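You operate a simulated robot arm through the tools that you are given. There is no shell and no other tool. Be economical: measure what you need, move in short steps, check, and stop when the job is done.

You run a simulated two-armed robot. Do the job below in one go: nothing can be reset, and whatever is moved stays where it is left.

## Task
Turn the fan speed knob to 1. Then stack the 75 reel from the narrow ledge on top of the 120 reel. Then take the green laces and put it on top of the blue spool. Then turn the pink knob to 841. Then shut the bands drawer. Do these in the order given.

It is judged by the outcome, as a careful person would: the job done as asked, and still so three seconds after it is handed in. It fails if anything else is knocked over, pushed out of place, dropped, spilled or broken.

## Robot
Two 7-joint arms with two-finger grippers on one trunk, on a base that drives. Base frame: it is fixed to the floor where the robot stands at the start and does not move with it; the origin is under the middle of the robot, x ahead of it, y to its left, z up. Lengths are in m, angles in rad, forces in N, time in s.
The left shoulder is at the start at [0.05, 0.191, 1.092], the right one opposite. With the tool pointing down near the work surface each hand reaches from about 0.1 to 0.74 m from the robot's upright axis, wherever it stands, measured 20 degrees to its own side. Places, roughly: bands drawer [-8.8, -7.7, 0.6]; blue spool (6x6x5 cm) [-6.5, -6.5, 0.8]; fan speed knob [0.8, 0.1, 1.6]; green laces [-9.5, -6.25, 1]; pink knob [-9.9, -5.2, 0.9]; reel [-5.75, -4.25, 0.75]. Payload 2.69 kg a hand.
The tool frame of a hand sits at the grasp point between the pads (the TCP): z along the fingers, y along the line on which they close. The tips reach 0.02 m beyond it. The gripper opens to 0.1 m. The gripper's body begins 0.063 m behind the TCP.
Orientation is told as [roll, pitch, yaw] about the base's x, y, z axes, in that order, counted from this pose: with the fingers straight down and closing along the base's y, the tool's x points along the base's -x, its y along +y and its z along -z.

## Interface
- The arms move only by the tool apply_moves. It takes "left_targets", "right_targets" or both (then of equal length, played together; a hand with none holds still); each is a list of rows, each a list of 3 entries, a list of its own where there are three numbers: the shift along the base's x, y, z in units of 20 mm (1.0 is 20 mm), then the turn, a rotation vector about the base's x, y, z in units of 6 degrees (1.0 is 6 degrees), then the finger opening in m, from 0 to 0.1. In form: [[[dx, dy, dz], [wx, wy, wz], claw], ...]. A call has 1 to 8 rows; each row shifts and turns the commanded pose from where the row before left it. A call with a number of a shift or a turn outside -1 to 1 is refused whole. A row lasts 0.2 s, in which the tool goes at most 0.05 m and 0.15 rad; a call with a longer step from one row to the next is refused whole, and so is a gripper value outside its range. A pose out of reach is approached as far as the arm can. The call stops where the force on the tool passes 40 N (or 10 N more than at its start, if that is more) or the arm is blocked; 0.2 s more then pass. Each finger travels about 0.153 m/s and halts on what it meets, pressing with about 24 N; the grip force reading is that of the motor and also rises with nothing between the fingers. The clock runs only during rows and for 0.2 s after the last one: add rows that do not move to give the fingers time. It gives the time, the measured TCP pose, the force on the tool (base axes), the opening and the grip force at its end, in the units of the frame above (readings bear some noise), with the torque about the TCP (base axes, N m) and any sound that the robot's microphone picked up, and new pictures: "views" is both (left out), scene, wrist or none (wrist: the cameras of the hands that moved).
- Cameras (640 x 400 px; columns grow to the right, rows downward): "scene" is now at [0.1364, 0.0172, 1.2928]; the picture's right is [0.02, -1.00, 0.00], its down [-0.32, -0.01, -0.95] and it looks along [0.95, 0.02, -0.32] (base axes); focal length 214 px, centre (320, 200). "left" rides on the left gripper at [0.07, 0.019, -0.099] in its tool frame; the picture's right is [-0.26, 0.97, 0.00], its down [-0.75, -0.20, -0.63] and it looks along [-0.61, -0.16, 0.78] (tool axes); focal length 230 px, centre (320, 200). "right" rides on the right gripper at [0.07, -0.019, -0.099] in its tool frame; the picture's right is [0.26, 0.97, 0.00], its down [-0.75, 0.20, -0.63] and it looks along [-0.61, 0.16, 0.78] (tool axes); focal length 230 px, centre (320, 200). There is no depth. A picture from a camera that has moved, and an enlarged one, comes with that camera's place and axes in the base frame and with its lens. The place of the scene camera against the robot may be out by one fixed shift of up to 0.025 m in any direction.
- move_column(by): slides the trunk up (or, below 0, down) by that many m; the arms and the scene camera ride with it, the base frame stays. It gives what a move gives, with no picture.
- drive_base(legs): drives the robot by 1 to 6 legs, each [ahead, left, turn to the left] in m, m and rad, along the robot's own axes; the way and the turn of a leg run together, so that a leg with both is an arc; at most 1.5 m and 3.142 rad a leg. The arms and the cameras ride along, it lands a little off, and it stops where it bumps. It gives what a move gives, and a new picture of the scene camera.
- pan_tilt(pan, tilt): turns the head with the scene camera to pan (to the left, within 1.396 rad either way) and tilt (down, from -0.506 to 1.204), counted from straight ahead of the robot. It gives what a move gives, and a new picture of the scene camera.
- zoom(camera, box): a new picture of the part [left, top, right, bottom] of that camera's present view, enlarged. The clock stands still meanwhile.
- finish_job(): hands the job in; it is judged then, once.

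Go step by step. Nothing tells you exact positions but the pictures and the camera data: compare them with the known pose of the tool, close in by small moves and look again before you grip or let go. The budget is 165 turns and 260 pictures, counting those below and the enlarged ones. Unless the task says otherwise, let go and move clear before handing in, and close with one line.

The tools are called after "Request:" as name(argument=value, ...) on one line, values as JSON. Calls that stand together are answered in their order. apply_moves: Moves the arms, as the interface text tells. Its arguments: {"type":"object","properties":{"left_targets":{"type":"array","items":{"type":"array"}},"right_targets":{"type":"array","items":{"type":"array"}},"views":{"type":"string","enum":["both","scene","wrist","none"]}},"required":[]} The other tools are called the same way: move_column (by) slides the trunk up or down; drive_base (legs) drives the base; pan_tilt (pan, tilt) turns the head that bears the scene camera; zoom (camera, box) takes an enlarged picture of a part of a camera's view; finish_job () hands the job in.

At the start:

```text
t: 0.0
left_tool_pos: [0.2859, 0.1161, 0.9988]
left_orientation: [0.001, 0.0, 0.001]
left_contact_force: [-0.7, -0.6, 0.0]
left_ft_torque: [-0.02, -0.02, 0.02]
left_opening: 0.0999
left_grip_force: 0.1
right_tool_pos: [0.3516, -0.1322, 1.1505]
right_orientation: [0.001, 0.0, -0.001]
right_contact_force: [-0.8, -0.1, 0.0]
right_ft_torque: [-0.01, -0.02, -0.01]
right_opening: 0.1002
right_grip_force: 0.0
trunk travel left (down, up): [-0.15, 0.173]
robot x, y, heading: [0.0006, -0.0003, -0.001]
head pan, tilt: [0.023, 0.323]
```

scene: 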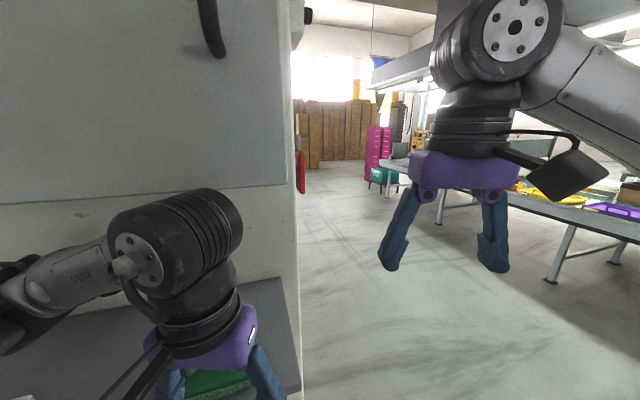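
right: 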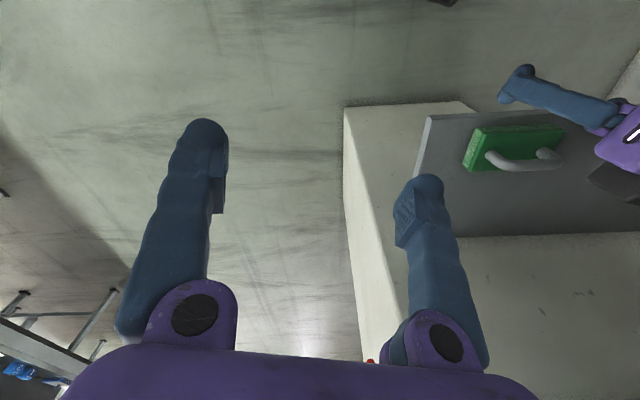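
left: 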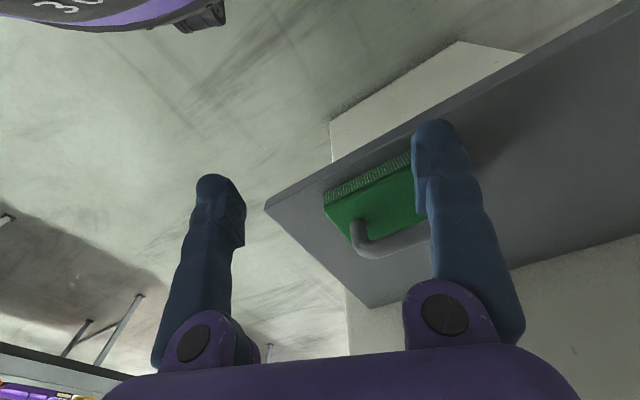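

I see a cabinet or hood wall ahead to the left, with a green brush on a shelf. The fan speed knob should be high up at about x 0.8, z 1.6, so I'll look up.

Request:
pan_tilt(pan=0.1, tilt=-0.4)

```text
t: 1.1
left_tool_pos: [0.2847, 0.1143, 0.9993]
left_orientation: [-0.001, 0.0, 0.001]
left_contact_force: [-0.3, 0.6, 0.3]
left_ft_torque: [-0.01, -0.03, 0.0]
left_opening: 0.1
left_grip_force: 0.0
right_tool_pos: [0.3523, -0.1327, 1.1501]
right_orientation: [-0.001, 0.002, 0.0]
right_contact_force: [0.3, -0.1, -0.6]
right_ft_torque: [0.01, 0.0, -0.01]
right_opening: 0.1
right_grip_force: 0.1
trunk travel left (down, up): [-0.15, 0.173]
robot x, y, heading: [0.0005, 0.0017, 0.001]
head pan, tilt: [0.099, -0.4]
camera scene: at [0.116, 0.0223, 1.3555], right [0.1, -1.0, 0.0], down [0.39, 0.04, -0.92], along [0.92, 0.09, 0.39], focal length 214 px, centre (320, 200)
```

scene: 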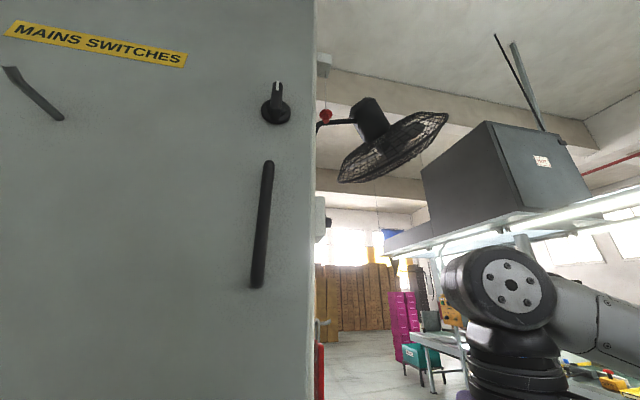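

The fan speed knob should project to about (317, 215), where a small box sits on the right side of the cabinet. I'll zoom in there.

Request:
zoom(camera="scene", box=[270, 180, 370, 243])

Request:
zoom(camera="scene", box=[240, 60, 400, 160])

```text
6.35 times, centred on (320, 212) of scene
camera zoom: at [0.116, 0.0223, 1.3555], right [0.1, -1.0, 0.0], down [0.39, 0.04, -0.92], along [0.92, 0.09, 0.39], focal length 1362 px, centre (320, 127)
```

zoom: 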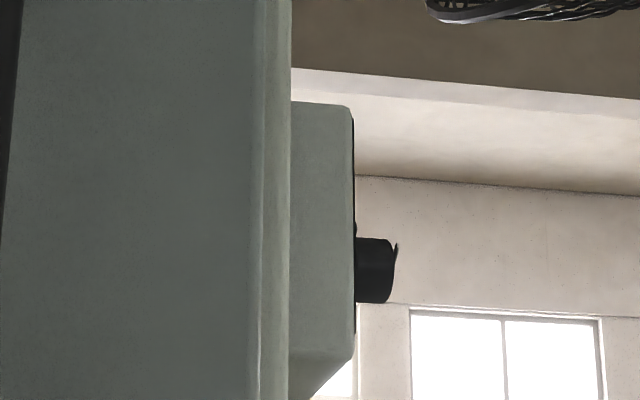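

```text
4.00 times, centred on (320, 110) of scene
camera zoom: at [0.116, 0.0223, 1.3555], right [0.1, -1.0, 0.0], down [0.39, 0.04, -0.92], along [0.92, 0.09, 0.39], focal length 858 px, centre (320, 560)
```

zoom: 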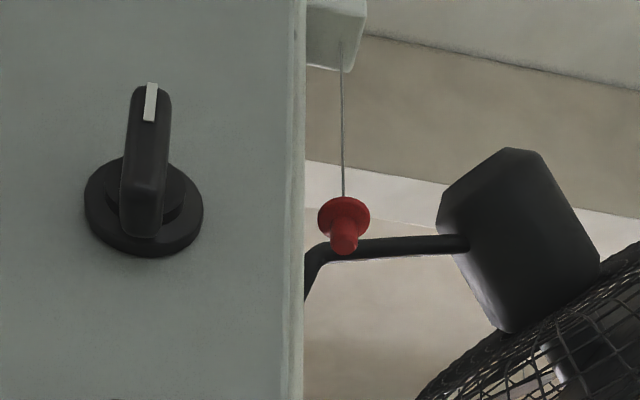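

The fan speed knob is on a box on the cabinet's right side, facing -y, at about (0.8, 0.06, 1.56). I'll drive to the right, go ahead, then turn left to face it.

Request:
drive_base(legs=[[0, -0.65, 0], [0.75, 0, 0], [0, 0, 1.571]])

Request:
move_column(by=0.17)

Request:
pan_tilt(pan=0, tilt=-0.1)

```text
t: 14.9
left_tool_pos: [0.6318, -0.3686, 0.9999]
left_orientation: [0.0, 0.002, 1.603]
left_contact_force: [0.2, 0.3, -0.2]
left_ft_torque: [0.04, -0.05, -0.01]
left_opening: 0.1001
left_grip_force: 0.0
right_tool_pos: [0.8773, -0.2944, 1.1489]
right_orientation: [-0.001, 0.001, 1.604]
right_contact_force: [0.4, -0.1, 0.1]
right_ft_torque: [-0.01, 0.01, -0.01]
right_opening: 0.0999
right_grip_force: 0.0
trunk travel left (down, up): [-0.15, 0.173]
robot x, y, heading: [0.7551, -0.6522, 1.602]
head pan, tilt: [0.099, -0.4]
camera scene: at [0.7485, -0.5234, 1.3556], right [0.99, 0.13, 0.0], down [-0.05, 0.39, -0.92], along [-0.12, 0.91, 0.39], focal length 214 px, centre (320, 200)
```

scene: 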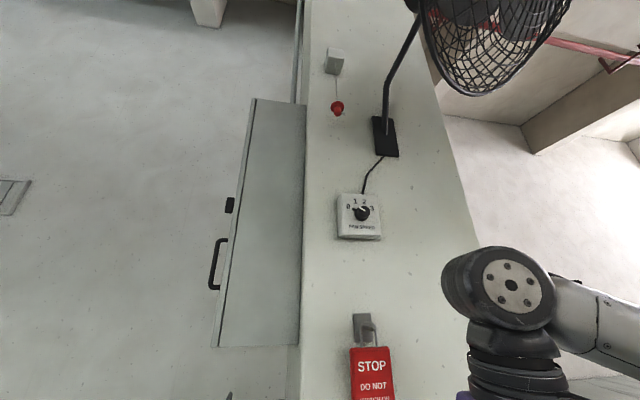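

```text
t: 16.8
left_tool_pos: [0.6316, -0.3689, 1.1695]
left_orientation: [-0.001, 0.001, 1.603]
left_contact_force: [-0.2, -0.5, 0.0]
left_ft_torque: [-0.02, 0.02, 0.0]
left_opening: 0.0999
left_grip_force: 0.1
right_tool_pos: [0.8767, -0.2959, 1.3203]
right_orientation: [-0.001, -0.001, 1.605]
right_contact_force: [0.1, -0.7, 0.2]
right_ft_torque: [-0.04, 0.02, 0.01]
right_opening: 0.1001
right_grip_force: 0.0
trunk travel left (down, up): [-0.32, 0.003]
robot x, y, heading: [0.7569, -0.6483, 1.602]
head pan, tilt: [0.099, -0.4]
```

```text
t: 17.6
left_tool_pos: [0.6322, -0.3693, 1.1711]
left_orientation: [-0.001, 0.0, 1.604]
left_contact_force: [0.1, 1.6, -0.8]
left_ft_torque: [-0.01, -0.02, 0.05]
left_opening: 0.1
left_grip_force: 0.1
right_tool_pos: [0.8782, -0.2949, 1.3196]
right_orientation: [0.0, 0.0, 1.605]
right_contact_force: [-1.0, 0.0, -0.6]
right_ft_torque: [0.0, -0.03, -0.02]
right_opening: 0.0998
right_grip_force: 0.0
trunk travel left (down, up): [-0.32, 0.003]
robot x, y, heading: [0.7582, -0.653, 1.605]
head pan, tilt: [0.0, -0.099]
camera scene: at [0.7554, -0.509, 1.5014], right [1.0, 0.03, 0.0], down [0.0, 0.1, -0.99], along [-0.03, 0.99, 0.1], focal length 214 px, centre (320, 200)
```

scene: 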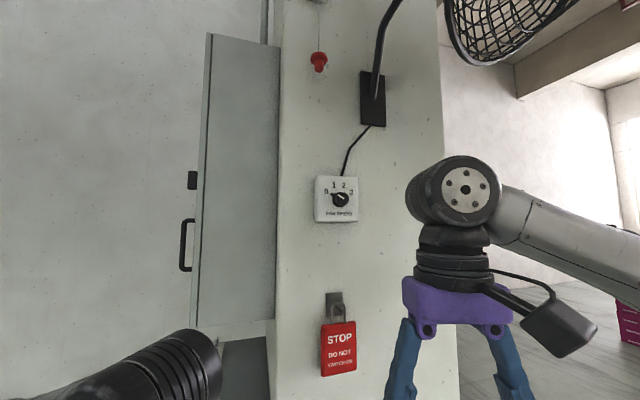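

Request:
zoom(camera="scene", box=[290, 165, 386, 225])

```text
6.67 times, centred on (338, 195) of scene
camera zoom: at [0.7554, -0.509, 1.5014], right [1.0, 0.03, 0.0], down [0.0, 0.1, -0.99], along [-0.03, 0.99, 0.1], focal length 1430 px, centre (200, 233)
```

zoom: 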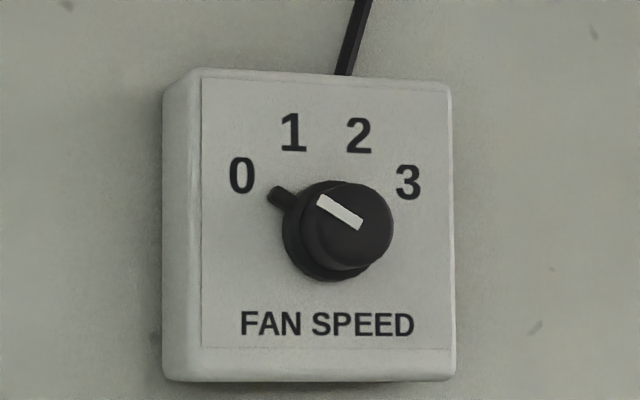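

The knob points at 0, and 1 is about 40° clockwise from there. The knob is at about (0.80, 0.05, 1.562). I'll raise the right hand and tip it to point along +y.

Request:
apply_moves(right_targets=[[[0, 0.6, 0.6], [0, 0, -0.32], 0.1], [[0, 0.6, 0.6], [1, 0, 0], 0.1], [[0, 0.6, 0.6], [1, 0, 0], 0.1], [[0, 0.6, 0.6], [1, 0, 0], 0.1], [[0, 0.6, 0.6], [1, 0, 0], 0.1], [[0, 0.6, 0.6], [1, 0, 0], 0.1], [[0, 0.6, 0.6], [1, 0, 0], 0.1], [[0, 0.6, 0.6], [1, 0, 0], 0.1]], views="none")

Request:
apply_moves(right_targets=[[[-0.2, 0.4, 0.8], [1, 0, 0], 0.1], [[-0.3, 0.4, 0.8], [1, 0, 0], 0.1], [[-0.5, 0.4, 0.8], [1, 0, 0], 0.1], [[-0.5, 0.4, 0.8], [1, 0, 0], 0.1], [[-0.6, 0.4, 0.8], [1, 0, 0], 0.1], [[-0.6, 0.4, 0.8], [1, 0, 0], 0.1], [[-0.6, 0, 0.8], [1, 0, 0], 0.1], [[-0.6, 0, 0.8], [1, 0, 0], 0.1]])

```text
t: 19.4
left_tool_pos: [0.6333, -0.3692, 1.1692]
left_orientation: [0.001, 0.001, 1.604]
left_contact_force: [0.1, 0.3, -0.3]
left_ft_torque: [0.02, 0.05, -0.03]
left_opening: 0.1
left_grip_force: 0.1
right_tool_pos: [0.8776, -0.1985, 1.4174]
right_orientation: [0.002, -0.735, 1.571]
right_contact_force: [-0.1, 0.2, 1.1]
right_ft_torque: [0.05, 0.04, 0.0]
right_opening: 0.1001
right_grip_force: 0.0
trunk travel left (down, up): [-0.32, 0.003]
robot x, y, heading: [0.7588, -0.6505, 1.6]
head pan, tilt: [0.0, -0.099]
```

```text
t: 21.2
left_tool_pos: [0.631, -0.3689, 1.1699]
left_orientation: [0.0, 0.0, 1.604]
left_contact_force: [-0.6, 0.0, -0.4]
left_ft_torque: [0.01, -0.02, -0.01]
left_opening: 0.0999
left_grip_force: 0.1
right_tool_pos: [0.7976, -0.1496, 1.5412]
right_orientation: [2.716, -1.568, -1.146]
right_contact_force: [0.5, -0.2, -0.6]
right_ft_torque: [-0.03, -0.01, -0.02]
right_opening: 0.0999
right_grip_force: 0.0
trunk travel left (down, up): [-0.32, 0.003]
robot x, y, heading: [0.755, -0.6532, 1.608]
head pan, tilt: [0.0, -0.099]
camera scene: at [0.7548, -0.5085, 1.5013], right [1.0, 0.03, 0.0], down [0.0, 0.1, -1.0], along [-0.03, 0.99, 0.1], focal length 214 px, centre (320, 200)
camera right: at [0.8165, -0.2491, 1.4727], right [-0.97, 0.0, -0.26], down [-0.2, -0.63, 0.75], along [-0.16, 0.78, 0.61], focal length 230 px, centre (320, 200)
```

scene: 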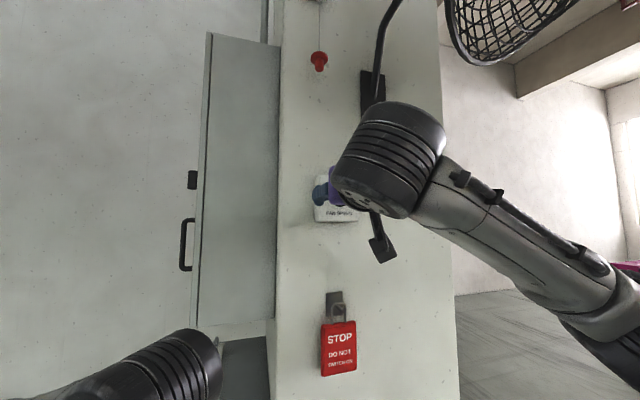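
right: 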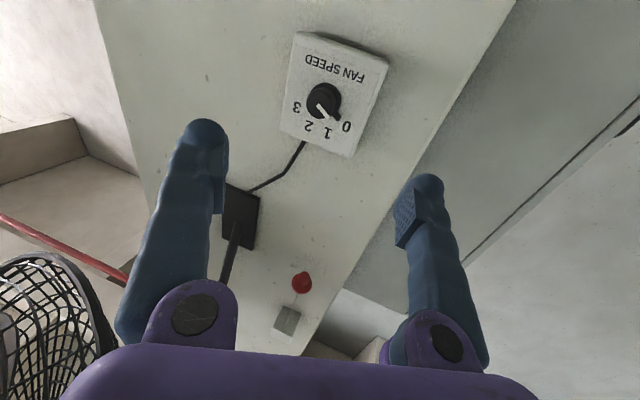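

The wrist camera puts the knob at about x 0.793, z 1.549. I'll advance to about 7 cm short and check again.

Request:
apply_moves(right_targets=[[[-0.2, 1, 0.35], [0, 0, 0], 0.1], [[0, 1, 0], [0, 0, 0], 0.08], [[0, 1, 0], [0, 0, 0], 0.08], [[0, 1, 0], [0, 0, 0], 0.08], [[0, 1, 0], [0, 0, 0], 0.08], [[0, 1, 0], [0, 0, 0], 0.08]], views="wrist")

```text
t: 22.6
left_tool_pos: [0.6316, -0.3685, 1.1703]
left_orientation: [0.001, 0.002, 1.603]
left_contact_force: [-0.4, -0.2, 0.1]
left_ft_torque: [-0.02, 0.01, -0.02]
left_opening: 0.1002
left_grip_force: 0.1
right_tool_pos: [0.7957, -0.0272, 1.5509]
right_orientation: [2.524, -1.571, -0.953]
right_contact_force: [-0.4, 0.8, 0.2]
right_ft_torque: [0.01, -0.03, 0.01]
right_opening: 0.0798
right_grip_force: 0.1
trunk travel left (down, up): [-0.32, 0.003]
robot x, y, heading: [0.7559, -0.6514, 1.609]
head pan, tilt: [0.0, -0.099]
camera right: at [0.8153, -0.1263, 1.4812], right [-0.97, 0.0, -0.26], down [-0.2, -0.63, 0.75], along [-0.16, 0.78, 0.61], focal length 230 px, centre (320, 200)
```

right: 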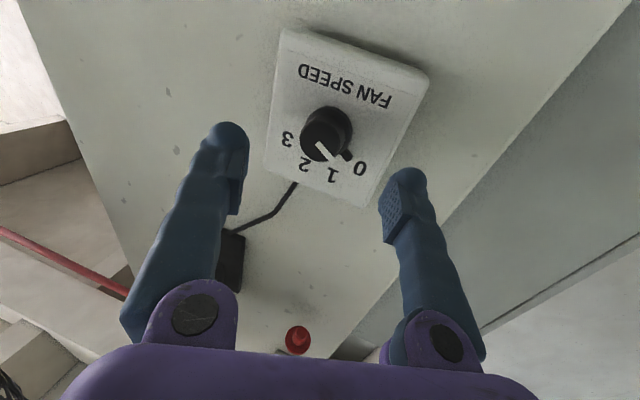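

I'm getting close, so I'll advance 3 cm more and look again.

Request:
apply_moves(right_targets=[[[0, 0.75, 0], [0, 0, 0], 0.07], [[0, 0.75, 0], [0, 0, 0], 0.07]], views="wrist")

```text
t: 23.2
left_tool_pos: [0.631, -0.3681, 1.1693]
left_orientation: [0.001, 0.001, 1.604]
left_contact_force: [0.2, -0.9, -0.5]
left_ft_torque: [0.02, -0.01, 0.0]
left_opening: 0.1001
left_grip_force: 0.1
right_tool_pos: [0.7961, -0.0, 1.5512]
right_orientation: [-0.026, -1.571, 1.598]
right_contact_force: [-0.3, 0.4, 0.5]
right_ft_torque: [0.0, -0.05, -0.04]
right_opening: 0.07
right_grip_force: 0.0
trunk travel left (down, up): [-0.32, 0.003]
robot x, y, heading: [0.7561, -0.6499, 1.607]
head pan, tilt: [0.0, -0.099]
camera right: at [0.8149, -0.0992, 1.4815], right [-0.97, 0.0, -0.26], down [-0.2, -0.63, 0.75], along [-0.16, 0.78, 0.61], focal length 230 px, centre (320, 200)
```

right: 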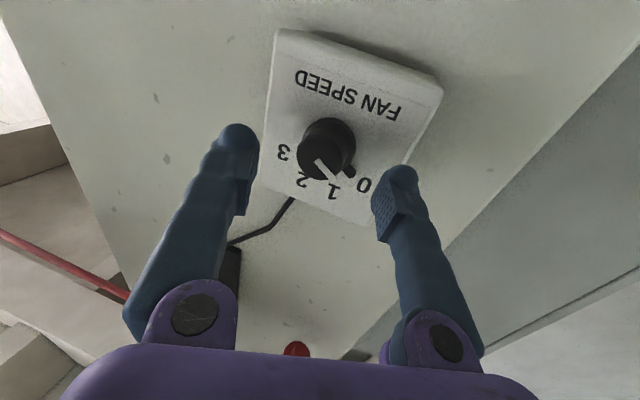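

The knob front is at about y 0.033. I'll advance around it.

Request:
apply_moves(right_targets=[[[-0.03, 0.75, -0.1], [0, 0, 0], 0.065], [[0, 0.75, 0], [0, 0, 0], 0.065]], views="wrist")

```text
t: 23.8
left_tool_pos: [0.6315, -0.3688, 1.1705]
left_orientation: [0.001, 0.0, 1.606]
left_contact_force: [0.9, 0.4, 0.3]
left_ft_torque: [0.01, 0.03, 0.01]
left_opening: 0.0999
left_grip_force: 0.0
right_tool_pos: [0.7944, 0.0312, 1.5483]
right_orientation: [3.135, -1.572, -1.564]
right_contact_force: [-0.1, -1.2, 0.1]
right_ft_torque: [0.04, 0.02, -0.03]
right_opening: 0.0649
right_grip_force: 0.1
trunk travel left (down, up): [-0.32, 0.003]
robot x, y, heading: [0.7593, -0.652, 1.604]
head pan, tilt: [0.0, -0.099]
camera right: at [0.8131, -0.0686, 1.4794], right [-0.97, 0.0, -0.26], down [-0.2, -0.63, 0.75], along [-0.16, 0.78, 0.61], focal length 230 px, centre (320, 200)
```

right: 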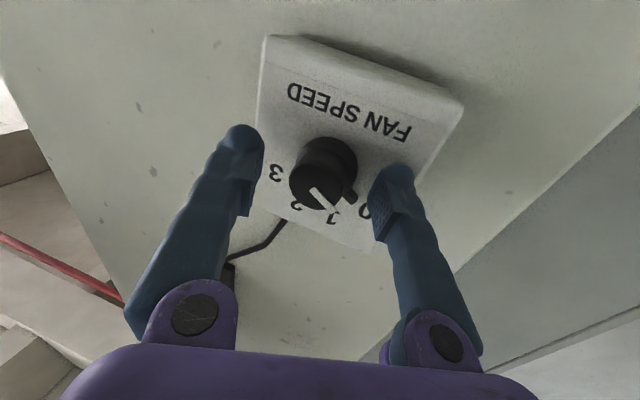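

The fingertips already overlap most of the knob, so I'll close on it.

Request:
apply_moves(right_targets=[[[0, 0, 0], [0, 0, 0], 0.045], [[0, 0, 0], [0, 0, 0], 0.02], [[0, 0, 0], [0, 0, 0], 0.02]], views="wrist")

```text
t: 24.6
left_tool_pos: [0.6302, -0.3706, 1.1703]
left_orientation: [-0.002, -0.001, 1.604]
left_contact_force: [-0.3, -0.2, 0.6]
left_ft_torque: [0.0, 0.06, 0.01]
left_opening: 0.1001
left_grip_force: 0.1
right_tool_pos: [0.7892, 0.0257, 1.5513]
right_orientation: [-2.907, -1.564, -1.798]
right_contact_force: [-8.6, -19.0, -2.2]
right_ft_torque: [0.06, 0.04, -0.38]
right_opening: 0.0218
right_grip_force: 32.8
trunk travel left (down, up): [-0.32, 0.003]
robot x, y, heading: [0.7563, -0.65, 1.605]
head pan, tilt: [0.0, -0.099]
camera right: at [0.8098, -0.0733, 1.4821], right [-0.97, 0.0, -0.26], down [-0.2, -0.64, 0.75], along [-0.17, 0.77, 0.61], focal length 230 px, centre (320, 200)
```

right: 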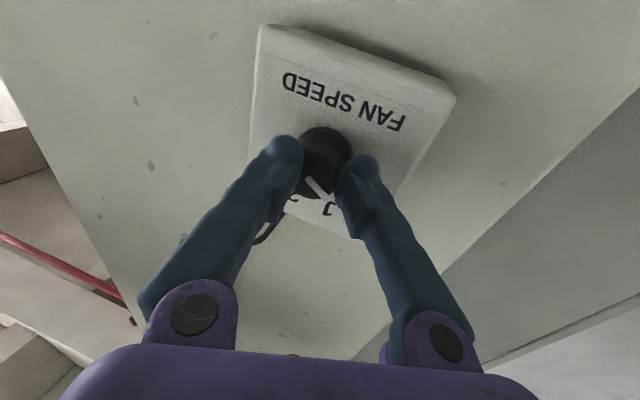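

The fingers closed to 22 mm and got pushed back, so the grip may be off-centre. I'll zoom in.

Request:
zoom(camera="right", box=[240, 110, 400, 230])

```text
3.33 times, centred on (320, 170) of right
camera zoom: at [0.8098, -0.0733, 1.4821], right [-0.97, 0.0, -0.26], down [-0.2, -0.64, 0.75], along [-0.17, 0.77, 0.61], focal length 767 px, centre (320, 300)
```

zoom: 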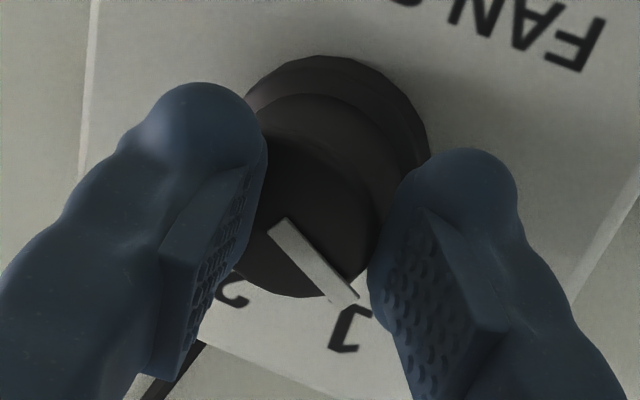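

The knob's grip part is about 22 mm wide with a wider collar, so this grip is good. I'll relieve the offset and turn clockwise (+y), checking partway.

Request:
apply_moves(right_targets=[[[-0.23, -0.25, 0], [0, 0, 0], 0.015], [[0, 0, 0], [0, 1, 0], 0.015], [[0, 0, 0], [0, 1, 0], 0.015], [[0, 0, 0], [0, 1, 0], 0.015], [[0, 0, 0], [0, 1, 0], 0.015]], views="wrist")

```text
t: 25.8
left_tool_pos: [0.6302, -0.3711, 1.1721]
left_orientation: [-0.001, -0.002, 1.605]
left_contact_force: [0.3, 0.3, 0.0]
left_ft_torque: [-0.02, 0.0, 0.0]
left_opening: 0.1001
left_grip_force: 0.1
right_tool_pos: [0.7882, 0.0212, 1.5518]
right_orientation: [1.585, -1.152, -0.01]
right_contact_force: [-3.1, -15.0, 4.9]
right_ft_torque: [0.19, -0.06, 0.14]
right_opening: 0.0157
right_grip_force: 0.2
trunk travel left (down, up): [-0.32, 0.003]
robot x, y, heading: [0.7554, -0.6478, 1.606]
head pan, tilt: [0.0, -0.099]
camera right: at [0.7773, -0.0788, 1.4807], right [-0.99, 0.0, 0.16], down [0.12, -0.63, 0.76], along [0.1, 0.77, 0.63], focal length 230 px, centre (320, 200)
```

right: 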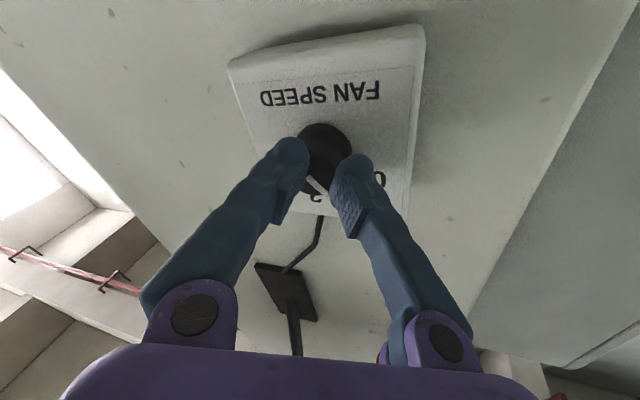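

The fingers slid off the upper side, so I was too high. I'll open, back off 3 cm, undo the twist and look.

Request:
apply_moves(right_targets=[[[0, 0, 0], [0, 0, 0], 0.05], [[0, -0.5, 0], [0, 0, 0], 0.06], [[0, -1, 0], [0, -1, 0], 0.06], [[0, 0, 0], [0, -1, 0], 0.06], [[0, 0, 0], [0, -1, 0], 0.06], [[0, 0, 0], [0, -1, 0], 0.06]], views="wrist")

Request:
zoom(camera="right", box=[240, 80, 400, 200])

```text
t: 26.1
left_tool_pos: [0.6327, -0.3665, 1.1686]
left_orientation: [0.001, 0.001, 1.602]
left_contact_force: [-0.6, -0.3, -0.8]
left_ft_torque: [-0.07, 0.03, 0.03]
left_opening: 0.0999
left_grip_force: 0.1
right_tool_pos: [0.7942, 0.0271, 1.5446]
right_orientation: [1.541, -1.149, 0.021]
right_contact_force: [-0.5, 1.0, -0.5]
right_ft_torque: [0.04, -0.01, 0.0]
right_opening: 0.05
right_grip_force: 0.2
trunk travel left (down, up): [-0.32, 0.003]
robot x, y, heading: [0.7587, -0.6492, 1.602]
head pan, tilt: [0.0, -0.099]
stopped in row 1 (right hand): the force on the tool passed its limit at 47 N (the readings are from after the stop); the commanded pose is now the measured one
camera right: at [0.782, -0.0716, 1.475], right [-0.99, 0.01, 0.16], down [0.12, -0.62, 0.77], along [0.11, 0.78, 0.61], focal length 230 px, centre (320, 200)
```

right: 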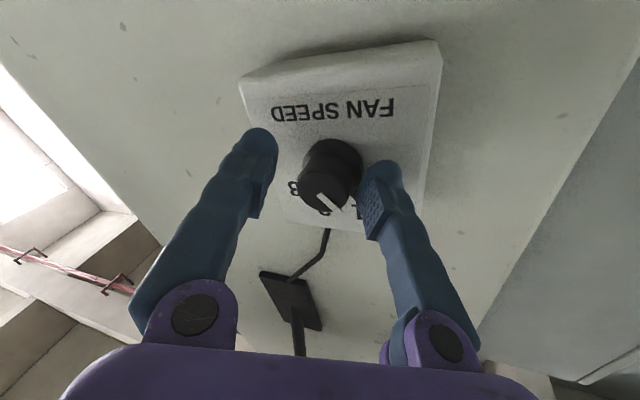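

```text
3.33 times, centred on (320, 140) of right
camera zoom: at [0.782, -0.0716, 1.475], right [-0.99, 0.01, 0.16], down [0.12, -0.62, 0.77], along [0.11, 0.78, 0.61], focal length 767 px, centre (320, 400)
```

zoom: 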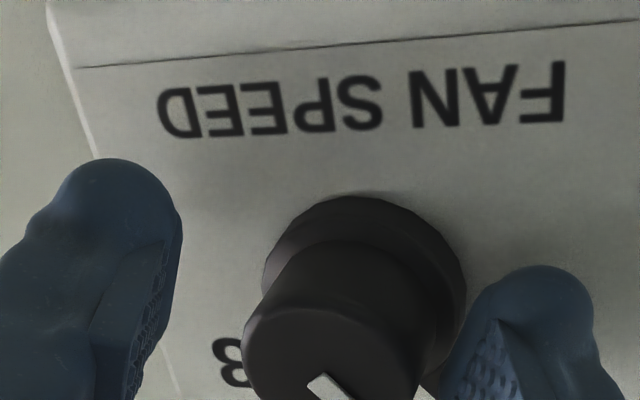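

The knob height is uncertain, so I'll retract, square up and take two views with a vertical baseline to triangulate it.

Request:
apply_moves(right_targets=[[[0, -0.5, 0], [0, -1, 0], 0.08], [[0, -1, 0], [0, -1, 0], 0.1], [[0, -1, 0], [0, -1, 0], 0.1], [[0, 0, 0], [0, -1, 0], 0.1], [[0, 0, 0], [0, 0, 0], 0.1]], views="wrist")

Request:
apply_moves(right_targets=[[[0, 0, -1], [0, 0, 0], 0.1], [[0, 0, -1], [0, 0, 0], 0.1], [[0, 0, -1], [0, 0, 0], 0.1], [[0, 0, 0], [0, 0, 0], 0.1]], views="wrist")

```text
t: 27.3
left_tool_pos: [0.6323, -0.369, 1.1698]
left_orientation: [0.0, 0.0, 1.602]
left_contact_force: [-0.4, -0.7, -0.1]
left_ft_torque: [-0.02, -0.04, 0.02]
left_opening: 0.1002
left_grip_force: 0.1
right_tool_pos: [0.7921, -0.0242, 1.5448]
right_orientation: [0.187, -1.563, 1.371]
right_contact_force: [0.0, 0.2, 0.4]
right_ft_torque: [0.02, -0.01, 0.02]
right_opening: 0.1002
right_grip_force: 0.0
trunk travel left (down, up): [-0.32, 0.003]
robot x, y, heading: [0.7532, -0.6497, 1.601]
head pan, tilt: [0.0, -0.099]
camera right: at [0.81, -0.1241, 1.4764], right [-0.97, 0.01, -0.26], down [-0.21, -0.62, 0.75], along [-0.15, 0.78, 0.6], focal length 230 px, centre (320, 200)
```

right: 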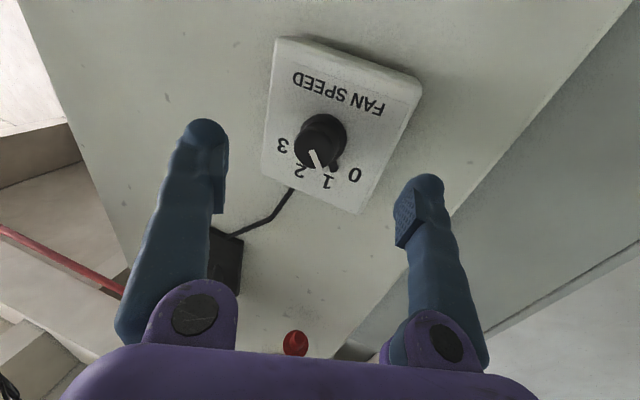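

```text
t: 28.3
left_tool_pos: [0.632, -0.3698, 1.1707]
left_orientation: [0.0, -0.001, 1.605]
left_contact_force: [-0.5, -0.1, 0.0]
left_ft_torque: [0.01, -0.02, 0.01]
left_opening: 0.1001
left_grip_force: 0.0
right_tool_pos: [0.7928, -0.0253, 1.4865]
right_orientation: [0.409, -1.563, 1.151]
right_contact_force: [-0.3, 0.1, 0.2]
right_ft_torque: [0.07, 0.01, 0.0]
right_opening: 0.0999
right_grip_force: 0.1
trunk travel left (down, up): [-0.32, 0.003]
robot x, y, heading: [0.7517, -0.6477, 1.602]
head pan, tilt: [0.0, -0.099]
camera right: at [0.8109, -0.1253, 1.4168], right [-0.97, 0.01, -0.26], down [-0.2, -0.62, 0.76], along [-0.15, 0.78, 0.6], focal length 230 px, centre (320, 200)
```

right: 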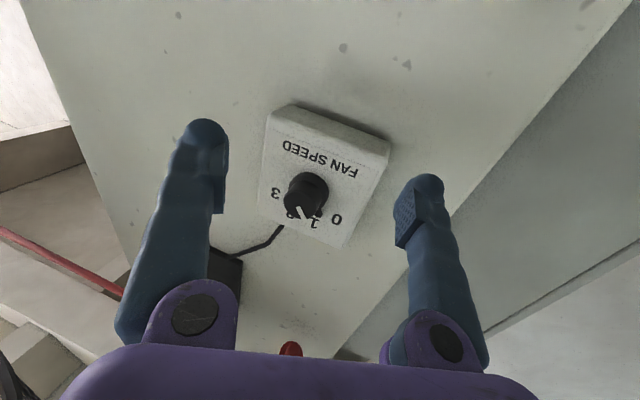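

Request:
zoom(camera="right", box=[240, 130, 400, 250])

Request:
apply_moves(right_targets=[[[0, 0, 1], [0, 0, 0], 0.1], [[0, 0, 1], [0, 0, 0], 0.1], [[0, 0, 1], [0, 0, 0], 0.1], [[0, 0, 0], [0, 0, 0], 0.1]], views="none")

Request:
zoom(camera="right", box=[240, 70, 400, 190])

```text
3.33 times, centred on (320, 190) of right
camera zoom: at [0.8109, -0.1253, 1.4168], right [-0.97, 0.01, -0.26], down [-0.2, -0.62, 0.76], along [-0.15, 0.78, 0.6], focal length 767 px, centre (320, 233)
```

zoom: 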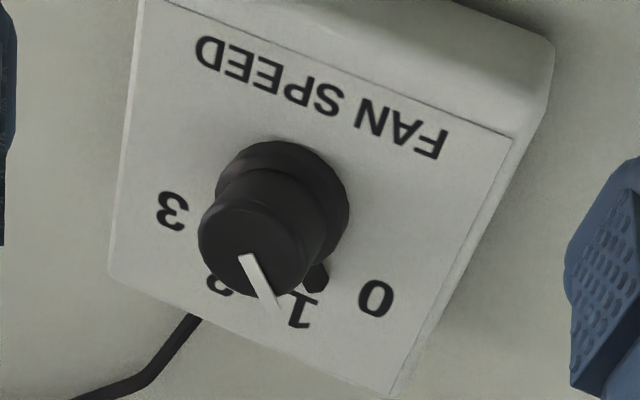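

```text
t: 29.3
left_tool_pos: [0.6325, -0.3687, 1.1698]
left_orientation: [0.0, 0.0, 1.601]
left_contact_force: [0.0, 0.6, -0.9]
left_ft_torque: [-0.01, -0.01, 0.02]
left_opening: 0.0999
left_grip_force: 0.1
right_tool_pos: [0.7935, -0.0258, 1.5464]
right_orientation: [0.365, -1.564, 1.196]
right_contact_force: [-0.3, -0.2, 1.1]
right_ft_torque: [-0.03, 0.0, 0.0]
right_opening: 0.0998
right_grip_force: 0.0
trunk travel left (down, up): [-0.32, 0.003]
robot x, y, heading: [0.7532, -0.6524, 1.603]
head pan, tilt: [0.0, -0.099]
```

```text
3.33 times, centred on (320, 130) of right
camera zoom: at [0.8109, -0.1251, 1.4766], right [-0.97, 0.01, -0.26], down [-0.2, -0.62, 0.76], along [-0.15, 0.78, 0.6], focal length 767 px, centre (320, 433)
```

zoom: 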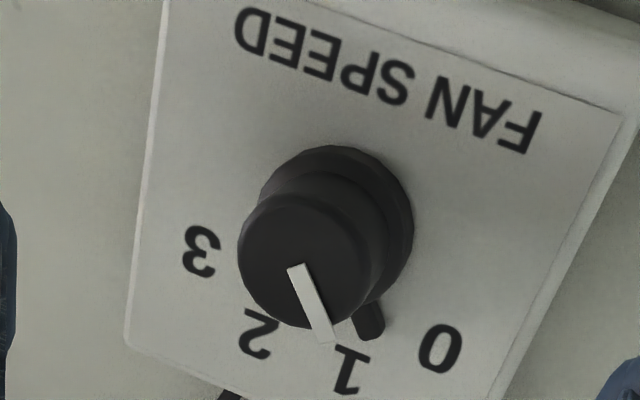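

Triangulation puts the knob front at about (0.794, 0.047, 1.558), so I had only gripped its edge. It has turned about 25° and needs about 15° more. I'll go deeper and slightly higher.

Request:
apply_moves(right_targets=[[[0.03, 0.9, 0.55], [0, 0, 0], 0.07], [[0, 0.9, 0], [0, 0, 0], 0.065], [[0, 0.9, 0], [0, 0, 0], 0.065], [[0, 0.8, 0], [0, 0, 0], 0.065], [[0, 0, 0], [0, 0, 0], 0.065]], views="wrist")

```text
t: 30.7
left_tool_pos: [0.633, -0.373, 1.1716]
left_orientation: [-0.001, -0.002, 1.602]
left_contact_force: [0.1, 0.4, 0.5]
left_ft_torque: [0.01, 0.0, 0.01]
left_opening: 0.0999
left_grip_force: 0.1
right_tool_pos: [0.7937, 0.0392, 1.5566]
right_orientation: [0.082, -1.562, 1.481]
right_contact_force: [2.7, -18.5, -8.0]
right_ft_torque: [-0.11, -0.33, 0.71]
right_opening: 0.0638
right_grip_force: 0.0
trunk travel left (down, up): [-0.32, 0.003]
robot x, y, heading: [0.7582, -0.6518, 1.598]
head pan, tilt: [0.0, -0.099]
stopped in row 5 (right hand): the force on the tool passed its limit at 41 N (the readings are from after the stop); the commanded pose is now the measured one
camera right: at [0.8115, -0.0607, 1.4878], right [-0.97, 0.0, -0.26], down [-0.2, -0.62, 0.76], along [-0.16, 0.78, 0.6], focal length 230 px, centre (320, 200)
```

right: 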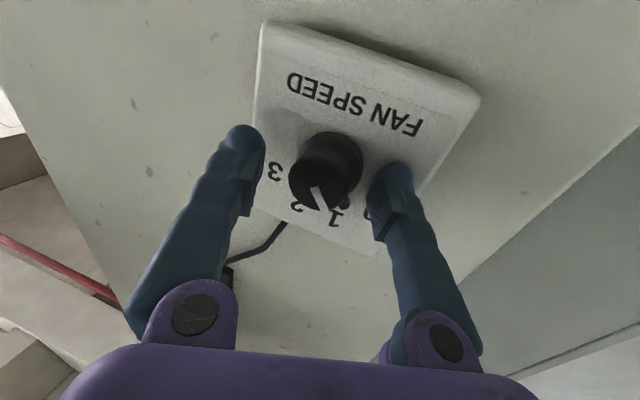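

The plate stopped me, so it's at y≈0.059 and the knob spans about 0.037–0.059, centred near z 1.5505. I'll ease back 3 mm, lower 6 mm and close.

Request:
apply_moves(right_targets=[[[0.05, -0.15, -0.3], [0, 0, 0], 0.06], [[0, 0, 0], [0, 0, 0], 0.045], [[0, 0, 0], [0, 0, 0], 0.03], [[0, 0, 0], [0, 0, 0], 0.03]], views="wrist")

Request:
zoom(camera="right", box=[240, 110, 400, 230])

```text
t: 31.7
left_tool_pos: [0.6306, -0.3696, 1.1705]
left_orientation: [-0.003, 0.001, 1.603]
left_contact_force: [0.2, -0.2, 0.4]
left_ft_torque: [0.01, -0.01, -0.03]
left_opening: 0.1
left_grip_force: 0.0
right_tool_pos: [0.7892, 0.0408, 1.5463]
right_orientation: [-0.18, -1.555, 1.747]
right_contact_force: [-13.6, -2.1, -5.2]
right_ft_torque: [-0.08, -0.09, 0.88]
right_opening: 0.039
right_grip_force: 45.0
trunk travel left (down, up): [-0.32, 0.003]
robot x, y, heading: [0.7587, -0.654, 1.601]
head pan, tilt: [0.0, -0.099]
camera right: at [0.8078, -0.0589, 1.4794], right [-0.97, 0.0, -0.26], down [-0.21, -0.62, 0.76], along [-0.16, 0.79, 0.6], focal length 230 px, centre (320, 200)
```

right: 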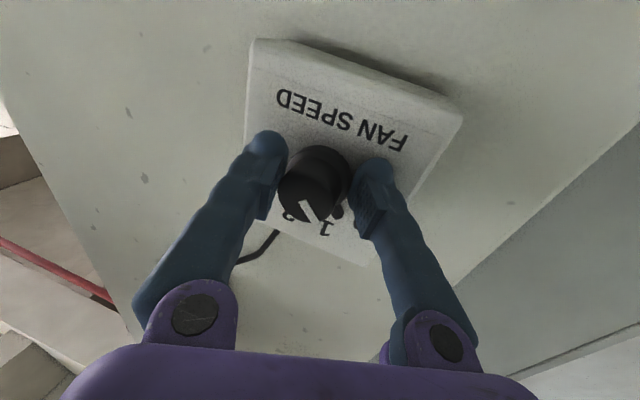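

```text
3.33 times, centred on (320, 170) of right
camera zoom: at [0.8078, -0.0589, 1.4794], right [-0.97, 0.0, -0.26], down [-0.21, -0.62, 0.76], along [-0.16, 0.79, 0.6], focal length 767 px, centre (320, 300)
```

zoom: 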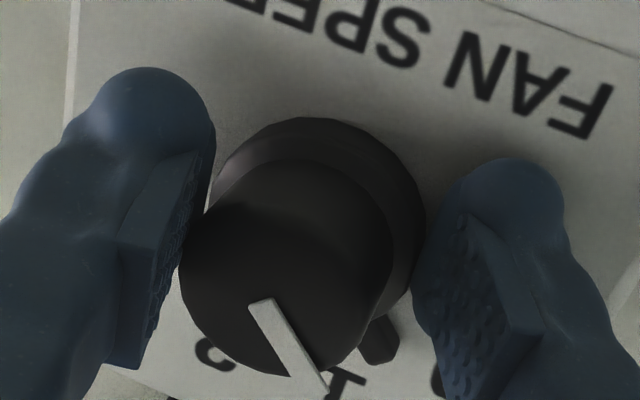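

That's a firm grip on the 39 mm collar. I'll relieve the side load, turn about 16° and look.

Request:
apply_moves(right_targets=[[[-0.25, 0, 0], [0, 0, 0], 0.03], [[0, 0, 0], [0, 0.9, 0], 0.03], [[0, 0, 0], [0, 0.9, 0], 0.03], [[0, 0, 0], [0, 0.9, 0], 0.03], [[0, 0, 0], [0, 0, 0], 0.03]], views="none")

Request:
zoom(camera="right", box=[240, 110, 400, 230])

```text
t: 32.9
left_tool_pos: [0.6314, -0.37, 1.1707]
left_orientation: [-0.003, 0.001, 1.602]
left_contact_force: [0.3, -0.7, -0.4]
left_ft_torque: [-0.01, -0.02, 0.03]
left_opening: 0.1
left_grip_force: 0.0
right_tool_pos: [0.7868, 0.0405, 1.5496]
right_orientation: [1.524, -1.287, 0.042]
right_contact_force: [-8.0, -3.5, -4.6]
right_ft_torque: [-0.19, -0.05, 0.45]
right_opening: 0.039
right_grip_force: 45.0
trunk travel left (down, up): [-0.32, 0.003]
robot x, y, heading: [0.7517, -0.6534, 1.6]
head pan, tilt: [0.0, -0.099]
```

```text
3.33 times, centred on (320, 170) of right
camera zoom: at [0.7849, -0.0595, 1.478], right [-1.0, 0.0, 0.02], down [0.02, -0.62, 0.79], along [0.02, 0.79, 0.62], focal length 767 px, centre (320, 300)
```

zoom: 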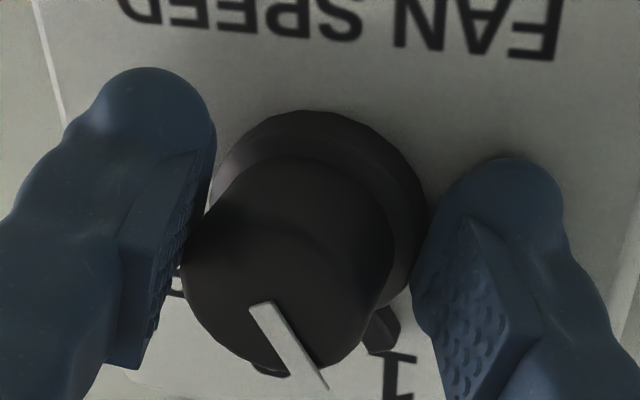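

The nub now lines up close to the 1. I'll release, back off and verify.

Request:
apply_moves(right_targets=[[[0, 0, 0], [0, 0, 0], 0.05], [[0, 0, 0], [0, 0, 0], 0.065], [[0, -1, 0], [0, 0, 0], 0.065], [[0, -1, 0], [0, 0, 0], 0.08], [[0, -1, 0], [0, 0, 0], 0.09], [[0, -1, 0], [0, 0, 0], 0.09]], views="none")

Request:
zoom(camera="right", box=[240, 70, 400, 190])

```text
t: 34.3
left_tool_pos: [0.6321, -0.3699, 1.171]
left_orientation: [-0.002, 0.0, 1.604]
left_contact_force: [0.1, -0.1, -0.1]
left_ft_torque: [0.02, 0.02, 0.0]
left_opening: 0.1002
left_grip_force: 0.0
right_tool_pos: [0.7904, -0.0411, 1.549]
right_orientation: [1.52, -1.287, 0.044]
right_contact_force: [0.4, -0.2, 0.0]
right_ft_torque: [0.0, 0.0, -0.01]
right_opening: 0.0898
right_grip_force: 0.1
trunk travel left (down, up): [-0.32, 0.003]
robot x, y, heading: [0.7596, -0.6514, 1.604]
head pan, tilt: [0.0, -0.099]
```

```text
3.33 times, centred on (320, 130) of right
camera zoom: at [0.789, -0.1413, 1.4778], right [-1.0, 0.01, 0.02], down [0.01, -0.62, 0.79], along [0.02, 0.79, 0.62], focal length 767 px, centre (320, 433)
```

zoom: 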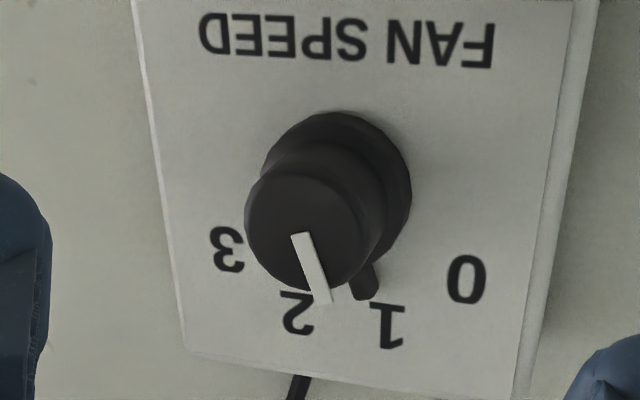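

The line reads about 20°, which matches label 1. I'll retract the hand to its carry pose and confirm with the scene camera.

Request:
apply_moves(right_targets=[[[0.3, -1, -0.5], [0, -0.9, 0], 0.1], [[0.3, -1, -0.5], [0, -0.9, 0], 0.1], [[0.6, -1, -0.8], [0, -0.9, 0], 0.1], [[0.6, -0.4, -0.8], [-1, 0, 0], 0.1], [[0.6, -0.4, -0.8], [-1, 0, 0], 0.1], [[0.6, -0.4, -0.8], [-1, 0, 0], 0.1], [[0.6, -0.4, -0.8], [-1, 0, 0], 0.1], [[0.6, -0.4, -0.8], [-1, 0, 0], 0.1]], views="none")

Request:
apply_moves(right_targets=[[[0, -0.4, -0.8], [-1, 0, 0], 0.1], [[0, -0.4, -0.8], [-1, 0, 0], 0.1], [[0, -0.4, -0.8], [-1, 0, 0], 0.1], [[0, -0.4, -0.8], [-1, 0, 0], 0.1], [[0, -0.4, -0.8], [-1, 0, 0], 0.1], [[0, -0.4, -0.4], [-1, 0, 0], 0.1], [[0, -0.4, 0], [-1, 0, 0], 0.1], [[0, -0.4, 0], [-1, 0, 0], 0.1]], views="none")

Request:
apply_moves(right_targets=[[[0, 0, 0], [-1, 0, 0], 0.1], [[0, 0, 0], [-1, 0, 0], 0.1]], views="scene")

Request:
zoom(camera="scene", box=[290, 165, 386, 225])

```text
t: 36.1
left_tool_pos: [0.6335, -0.3689, 1.1699]
left_orientation: [0.001, -0.002, 1.602]
left_contact_force: [0.1, -0.8, -0.1]
left_ft_torque: [0.03, 0.01, -0.01]
left_opening: 0.0998
left_grip_force: 0.1
right_tool_pos: [0.8755, -0.0745, 1.419]
right_orientation: [-0.007, -1.035, 1.568]
right_contact_force: [-0.8, -0.1, -0.3]
right_ft_torque: [0.02, 0.01, 0.03]
right_opening: 0.1
right_grip_force: 0.0
right hand out of reach, approached as far as the arm can: row 7, 8
trunk travel left (down, up): [-0.32, 0.003]
robot x, y, heading: [0.7571, -0.6516, 1.607]
head pan, tilt: [0.0, -0.099]
```

```text
t: 37.9
left_tool_pos: [0.6322, -0.3697, 1.1694]
left_orientation: [0.0, 0.002, 1.602]
left_contact_force: [-0.1, -1.7, 0.2]
left_ft_torque: [0.03, -0.01, 0.02]
left_opening: 0.1
left_grip_force: 0.0
right_tool_pos: [0.8692, 0.0084, 1.3108]
right_orientation: [-0.01, -0.194, 1.57]
right_contact_force: [0.7, -0.2, -0.7]
right_ft_torque: [0.0, 0.04, -0.02]
right_opening: 0.1001
right_grip_force: 0.1
right hand out of reach, approached as far as the arm can: row 1, 2, 3, 4, 5, 6, 7
trunk travel left (down, up): [-0.32, 0.003]
robot x, y, heading: [0.7557, -0.6532, 1.598]
head pan, tilt: [0.0, -0.099]
```

```text
t: 38.5
left_tool_pos: [0.6314, -0.3701, 1.1695]
left_orientation: [-0.001, 0.0, 1.602]
left_contact_force: [0.2, 0.4, -0.3]
left_ft_torque: [-0.01, 0.03, -0.01]
left_opening: 0.1001
left_grip_force: 0.0
right_tool_pos: [0.8755, -0.0001, 1.3115]
right_orientation: [-0.01, -0.057, 1.571]
right_contact_force: [-1.3, -0.5, 0.6]
right_ft_torque: [-0.01, -0.04, -0.02]
right_opening: 0.1
right_grip_force: 0.1
right hand out of reach, approached as far as the arm can: row 2
trunk travel left (down, up): [-0.32, 0.003]
robot x, y, heading: [0.755, -0.6503, 1.602]
head pan, tilt: [0.0, -0.099]
camera scene: at [0.7543, -0.5093, 1.5013], right [1.0, 0.03, 0.0], down [0.0, 0.1, -1.0], along [-0.03, 0.99, 0.1], focal length 214 px, centre (320, 200)
```

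scene: 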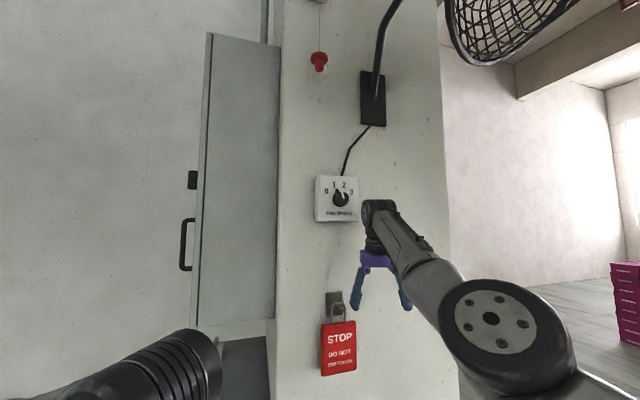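

```text
6.67 times, centred on (338, 195) of scene
camera zoom: at [0.7543, -0.5093, 1.5013], right [1.0, 0.03, 0.0], down [0.0, 0.1, -1.0], along [-0.03, 0.99, 0.1], focal length 1430 px, centre (200, 233)
```

zoom: 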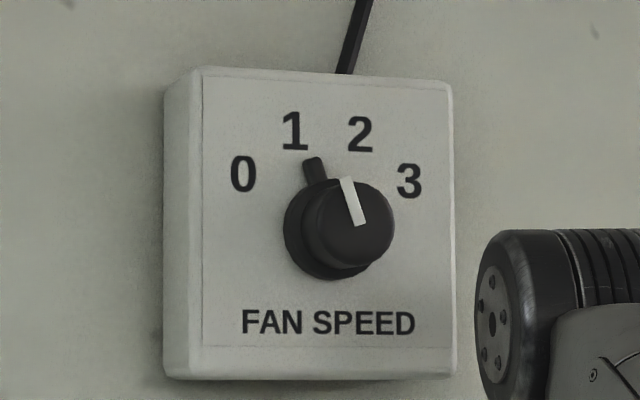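

The knob reads 1. The right arm is still stretched toward the cabinet, so I'll pull it back to the robot.

Request:
apply_moves(right_targets=[[[0, -1, -0.3], [0, 0, 0], 0.1], [[0, -1, -0.3], [0, 0, 0], 0.1], [[0, -1, -0.3], [0, 0, 0], 0.1], [[0, -1, -0.3], [0, 0, 0], 0.1], [[0, -1, 0], [0, 0, 0], 0.1], [[0, -1, 0], [0, 0, 0], 0.1], [[0, -1, 0], [0, 0, 0], 0.1], [[0, -1, 0], [0, 0, 0], 0.1]], views="none")

Request:
apply_moves(right_targets=[[[0, -1, 0], [0, 0, 0], 0.1], [[0, -1, 0], [0, 0, 0], 0.1], [[0, -1, 0], [0, 0, 0], 0.1], [[0, -1, 0], [0, 0, 0], 0.1], [[0, 0, 0], [0, 0, 0], 0.1], [[0, 0, 0], [0, 0, 0], 0.1]], views="scene")

```text
t: 40.3
left_tool_pos: [0.6321, -0.3709, 1.1699]
left_orientation: [0.0, -0.001, 1.602]
left_contact_force: [0.3, 0.4, -0.3]
left_ft_torque: [-0.02, -0.01, 0.01]
left_opening: 0.1
left_grip_force: 0.1
right_tool_pos: [0.875, -0.0146, 1.324]
right_orientation: [-0.01, -0.057, 1.574]
right_contact_force: [0.7, 0.6, -0.1]
right_ft_torque: [0.03, 0.0, 0.03]
right_opening: 0.0999
right_grip_force: 0.0
right hand out of reach, approached as far as the arm can: row 1, 2, 3, 4, 5, 6, 7, 8
trunk travel left (down, up): [-0.32, 0.003]
robot x, y, heading: [0.7564, -0.6523, 1.6]
head pan, tilt: [0.0, -0.099]
```

```text
t: 41.7
left_tool_pos: [0.6324, -0.3688, 1.1701]
left_orientation: [0.002, -0.001, 1.601]
left_contact_force: [-0.6, -0.6, 0.3]
left_ft_torque: [0.03, 0.03, -0.02]
left_opening: 0.0999
left_grip_force: 0.0
right_tool_pos: [0.8716, -0.0199, 1.337]
right_orientation: [-0.008, -0.055, 1.572]
right_contact_force: [0.2, -0.5, -0.3]
right_ft_torque: [-0.02, 0.0, -0.01]
right_opening: 0.0999
right_grip_force: 0.2
right hand out of reach, approached as far as the arm can: row 1, 2, 3, 4
trunk travel left (down, up): [-0.32, 0.003]
robot x, y, heading: [0.757, -0.6515, 1.598]
head pan, tilt: [0.0, -0.099]
camera scene: at [0.7555, -0.5096, 1.5014], right [1.0, 0.03, 0.0], down [0.0, 0.1, -0.99], along [-0.03, 0.99, 0.1], focal length 214 px, centre (320, 200)
```

scene: 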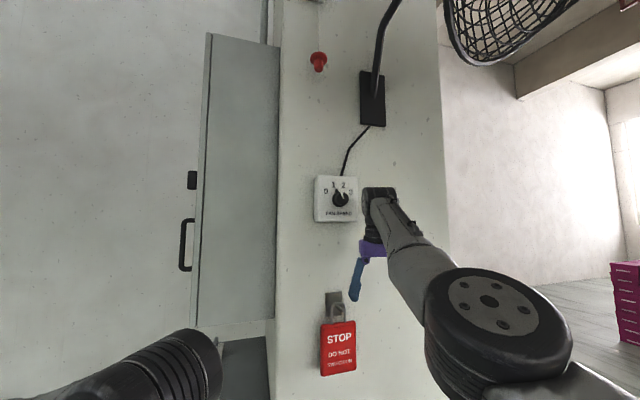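

The right arm seems stuck in a poor configuration near a joint limit. I'll back the base away first, then untwist the hand.

Request:
drive_base(legs=[[-0.3, 0, 0]])

Request:
apply_moves(right_targets=[[[0, 0, 0], [1, 0, 0], 0.1], [[0, 0, 0], [1, 0, 0], 0.1], [[0, 0, 0], [1, 0, 0], 0.1], [[0, 0, 0], [1, 0, 0], 0.1], [[0, 0, 0], [1, 0, 0], 0.1], [[0, 0, 0], [1, 0, 0], 0.1], [[0, 0, 0], [1, 0, 0], 0.1], [[0, 0, 0], [1, 0, 0], 0.1]], views="none")

```text
t: 43.7
left_tool_pos: [0.642, -0.6665, 1.1694]
left_orientation: [0.0, 0.0, 1.593]
left_contact_force: [0.4, 0.4, 0.0]
left_ft_torque: [0.03, 0.0, 0.01]
left_opening: 0.1001
left_grip_force: 0.1
right_tool_pos: [0.8862, -0.3192, 1.3364]
right_orientation: [-0.01, -0.055, 1.562]
right_contact_force: [0.2, 0.1, 0.1]
right_ft_torque: [0.01, 0.01, -0.01]
right_opening: 0.1
right_grip_force: 0.0
trunk travel left (down, up): [-0.32, 0.003]
robot x, y, heading: [0.7659, -0.9499, 1.596]
head pan, tilt: [0.0, -0.099]
camera scene: at [0.7647, -0.807, 1.5014], right [1.0, 0.02, 0.0], down [0.0, 0.1, -1.0], along [-0.02, 0.99, 0.1], focal length 214 px, centre (320, 200)
```

scene: 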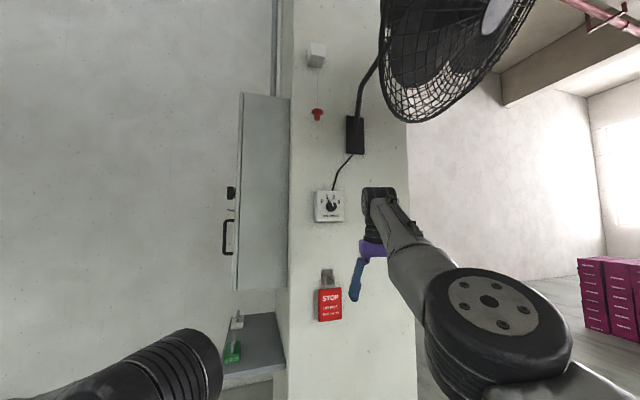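

```text
t: 45.5
left_tool_pos: [0.6427, -0.6646, 1.1704]
left_orientation: [-0.001, 0.0, 1.592]
left_contact_force: [-0.2, 0.4, 0.4]
left_ft_torque: [-0.01, -0.02, -0.04]
left_opening: 0.1001
left_grip_force: 0.1
right_tool_pos: [0.9029, -0.2862, 1.3441]
right_orientation: [0.0, -0.895, 1.559]
right_contact_force: [-0.3, -0.2, 0.0]
right_ft_torque: [-0.04, -0.01, 0.04]
right_opening: 0.1001
right_grip_force: 0.1
right hand out of reach, approached as far as the arm can: row 1, 2, 3
trunk travel left (down, up): [-0.32, 0.003]
robot x, y, heading: [0.7602, -0.9511, 1.594]
head pan, tilt: [0.0, -0.099]
```

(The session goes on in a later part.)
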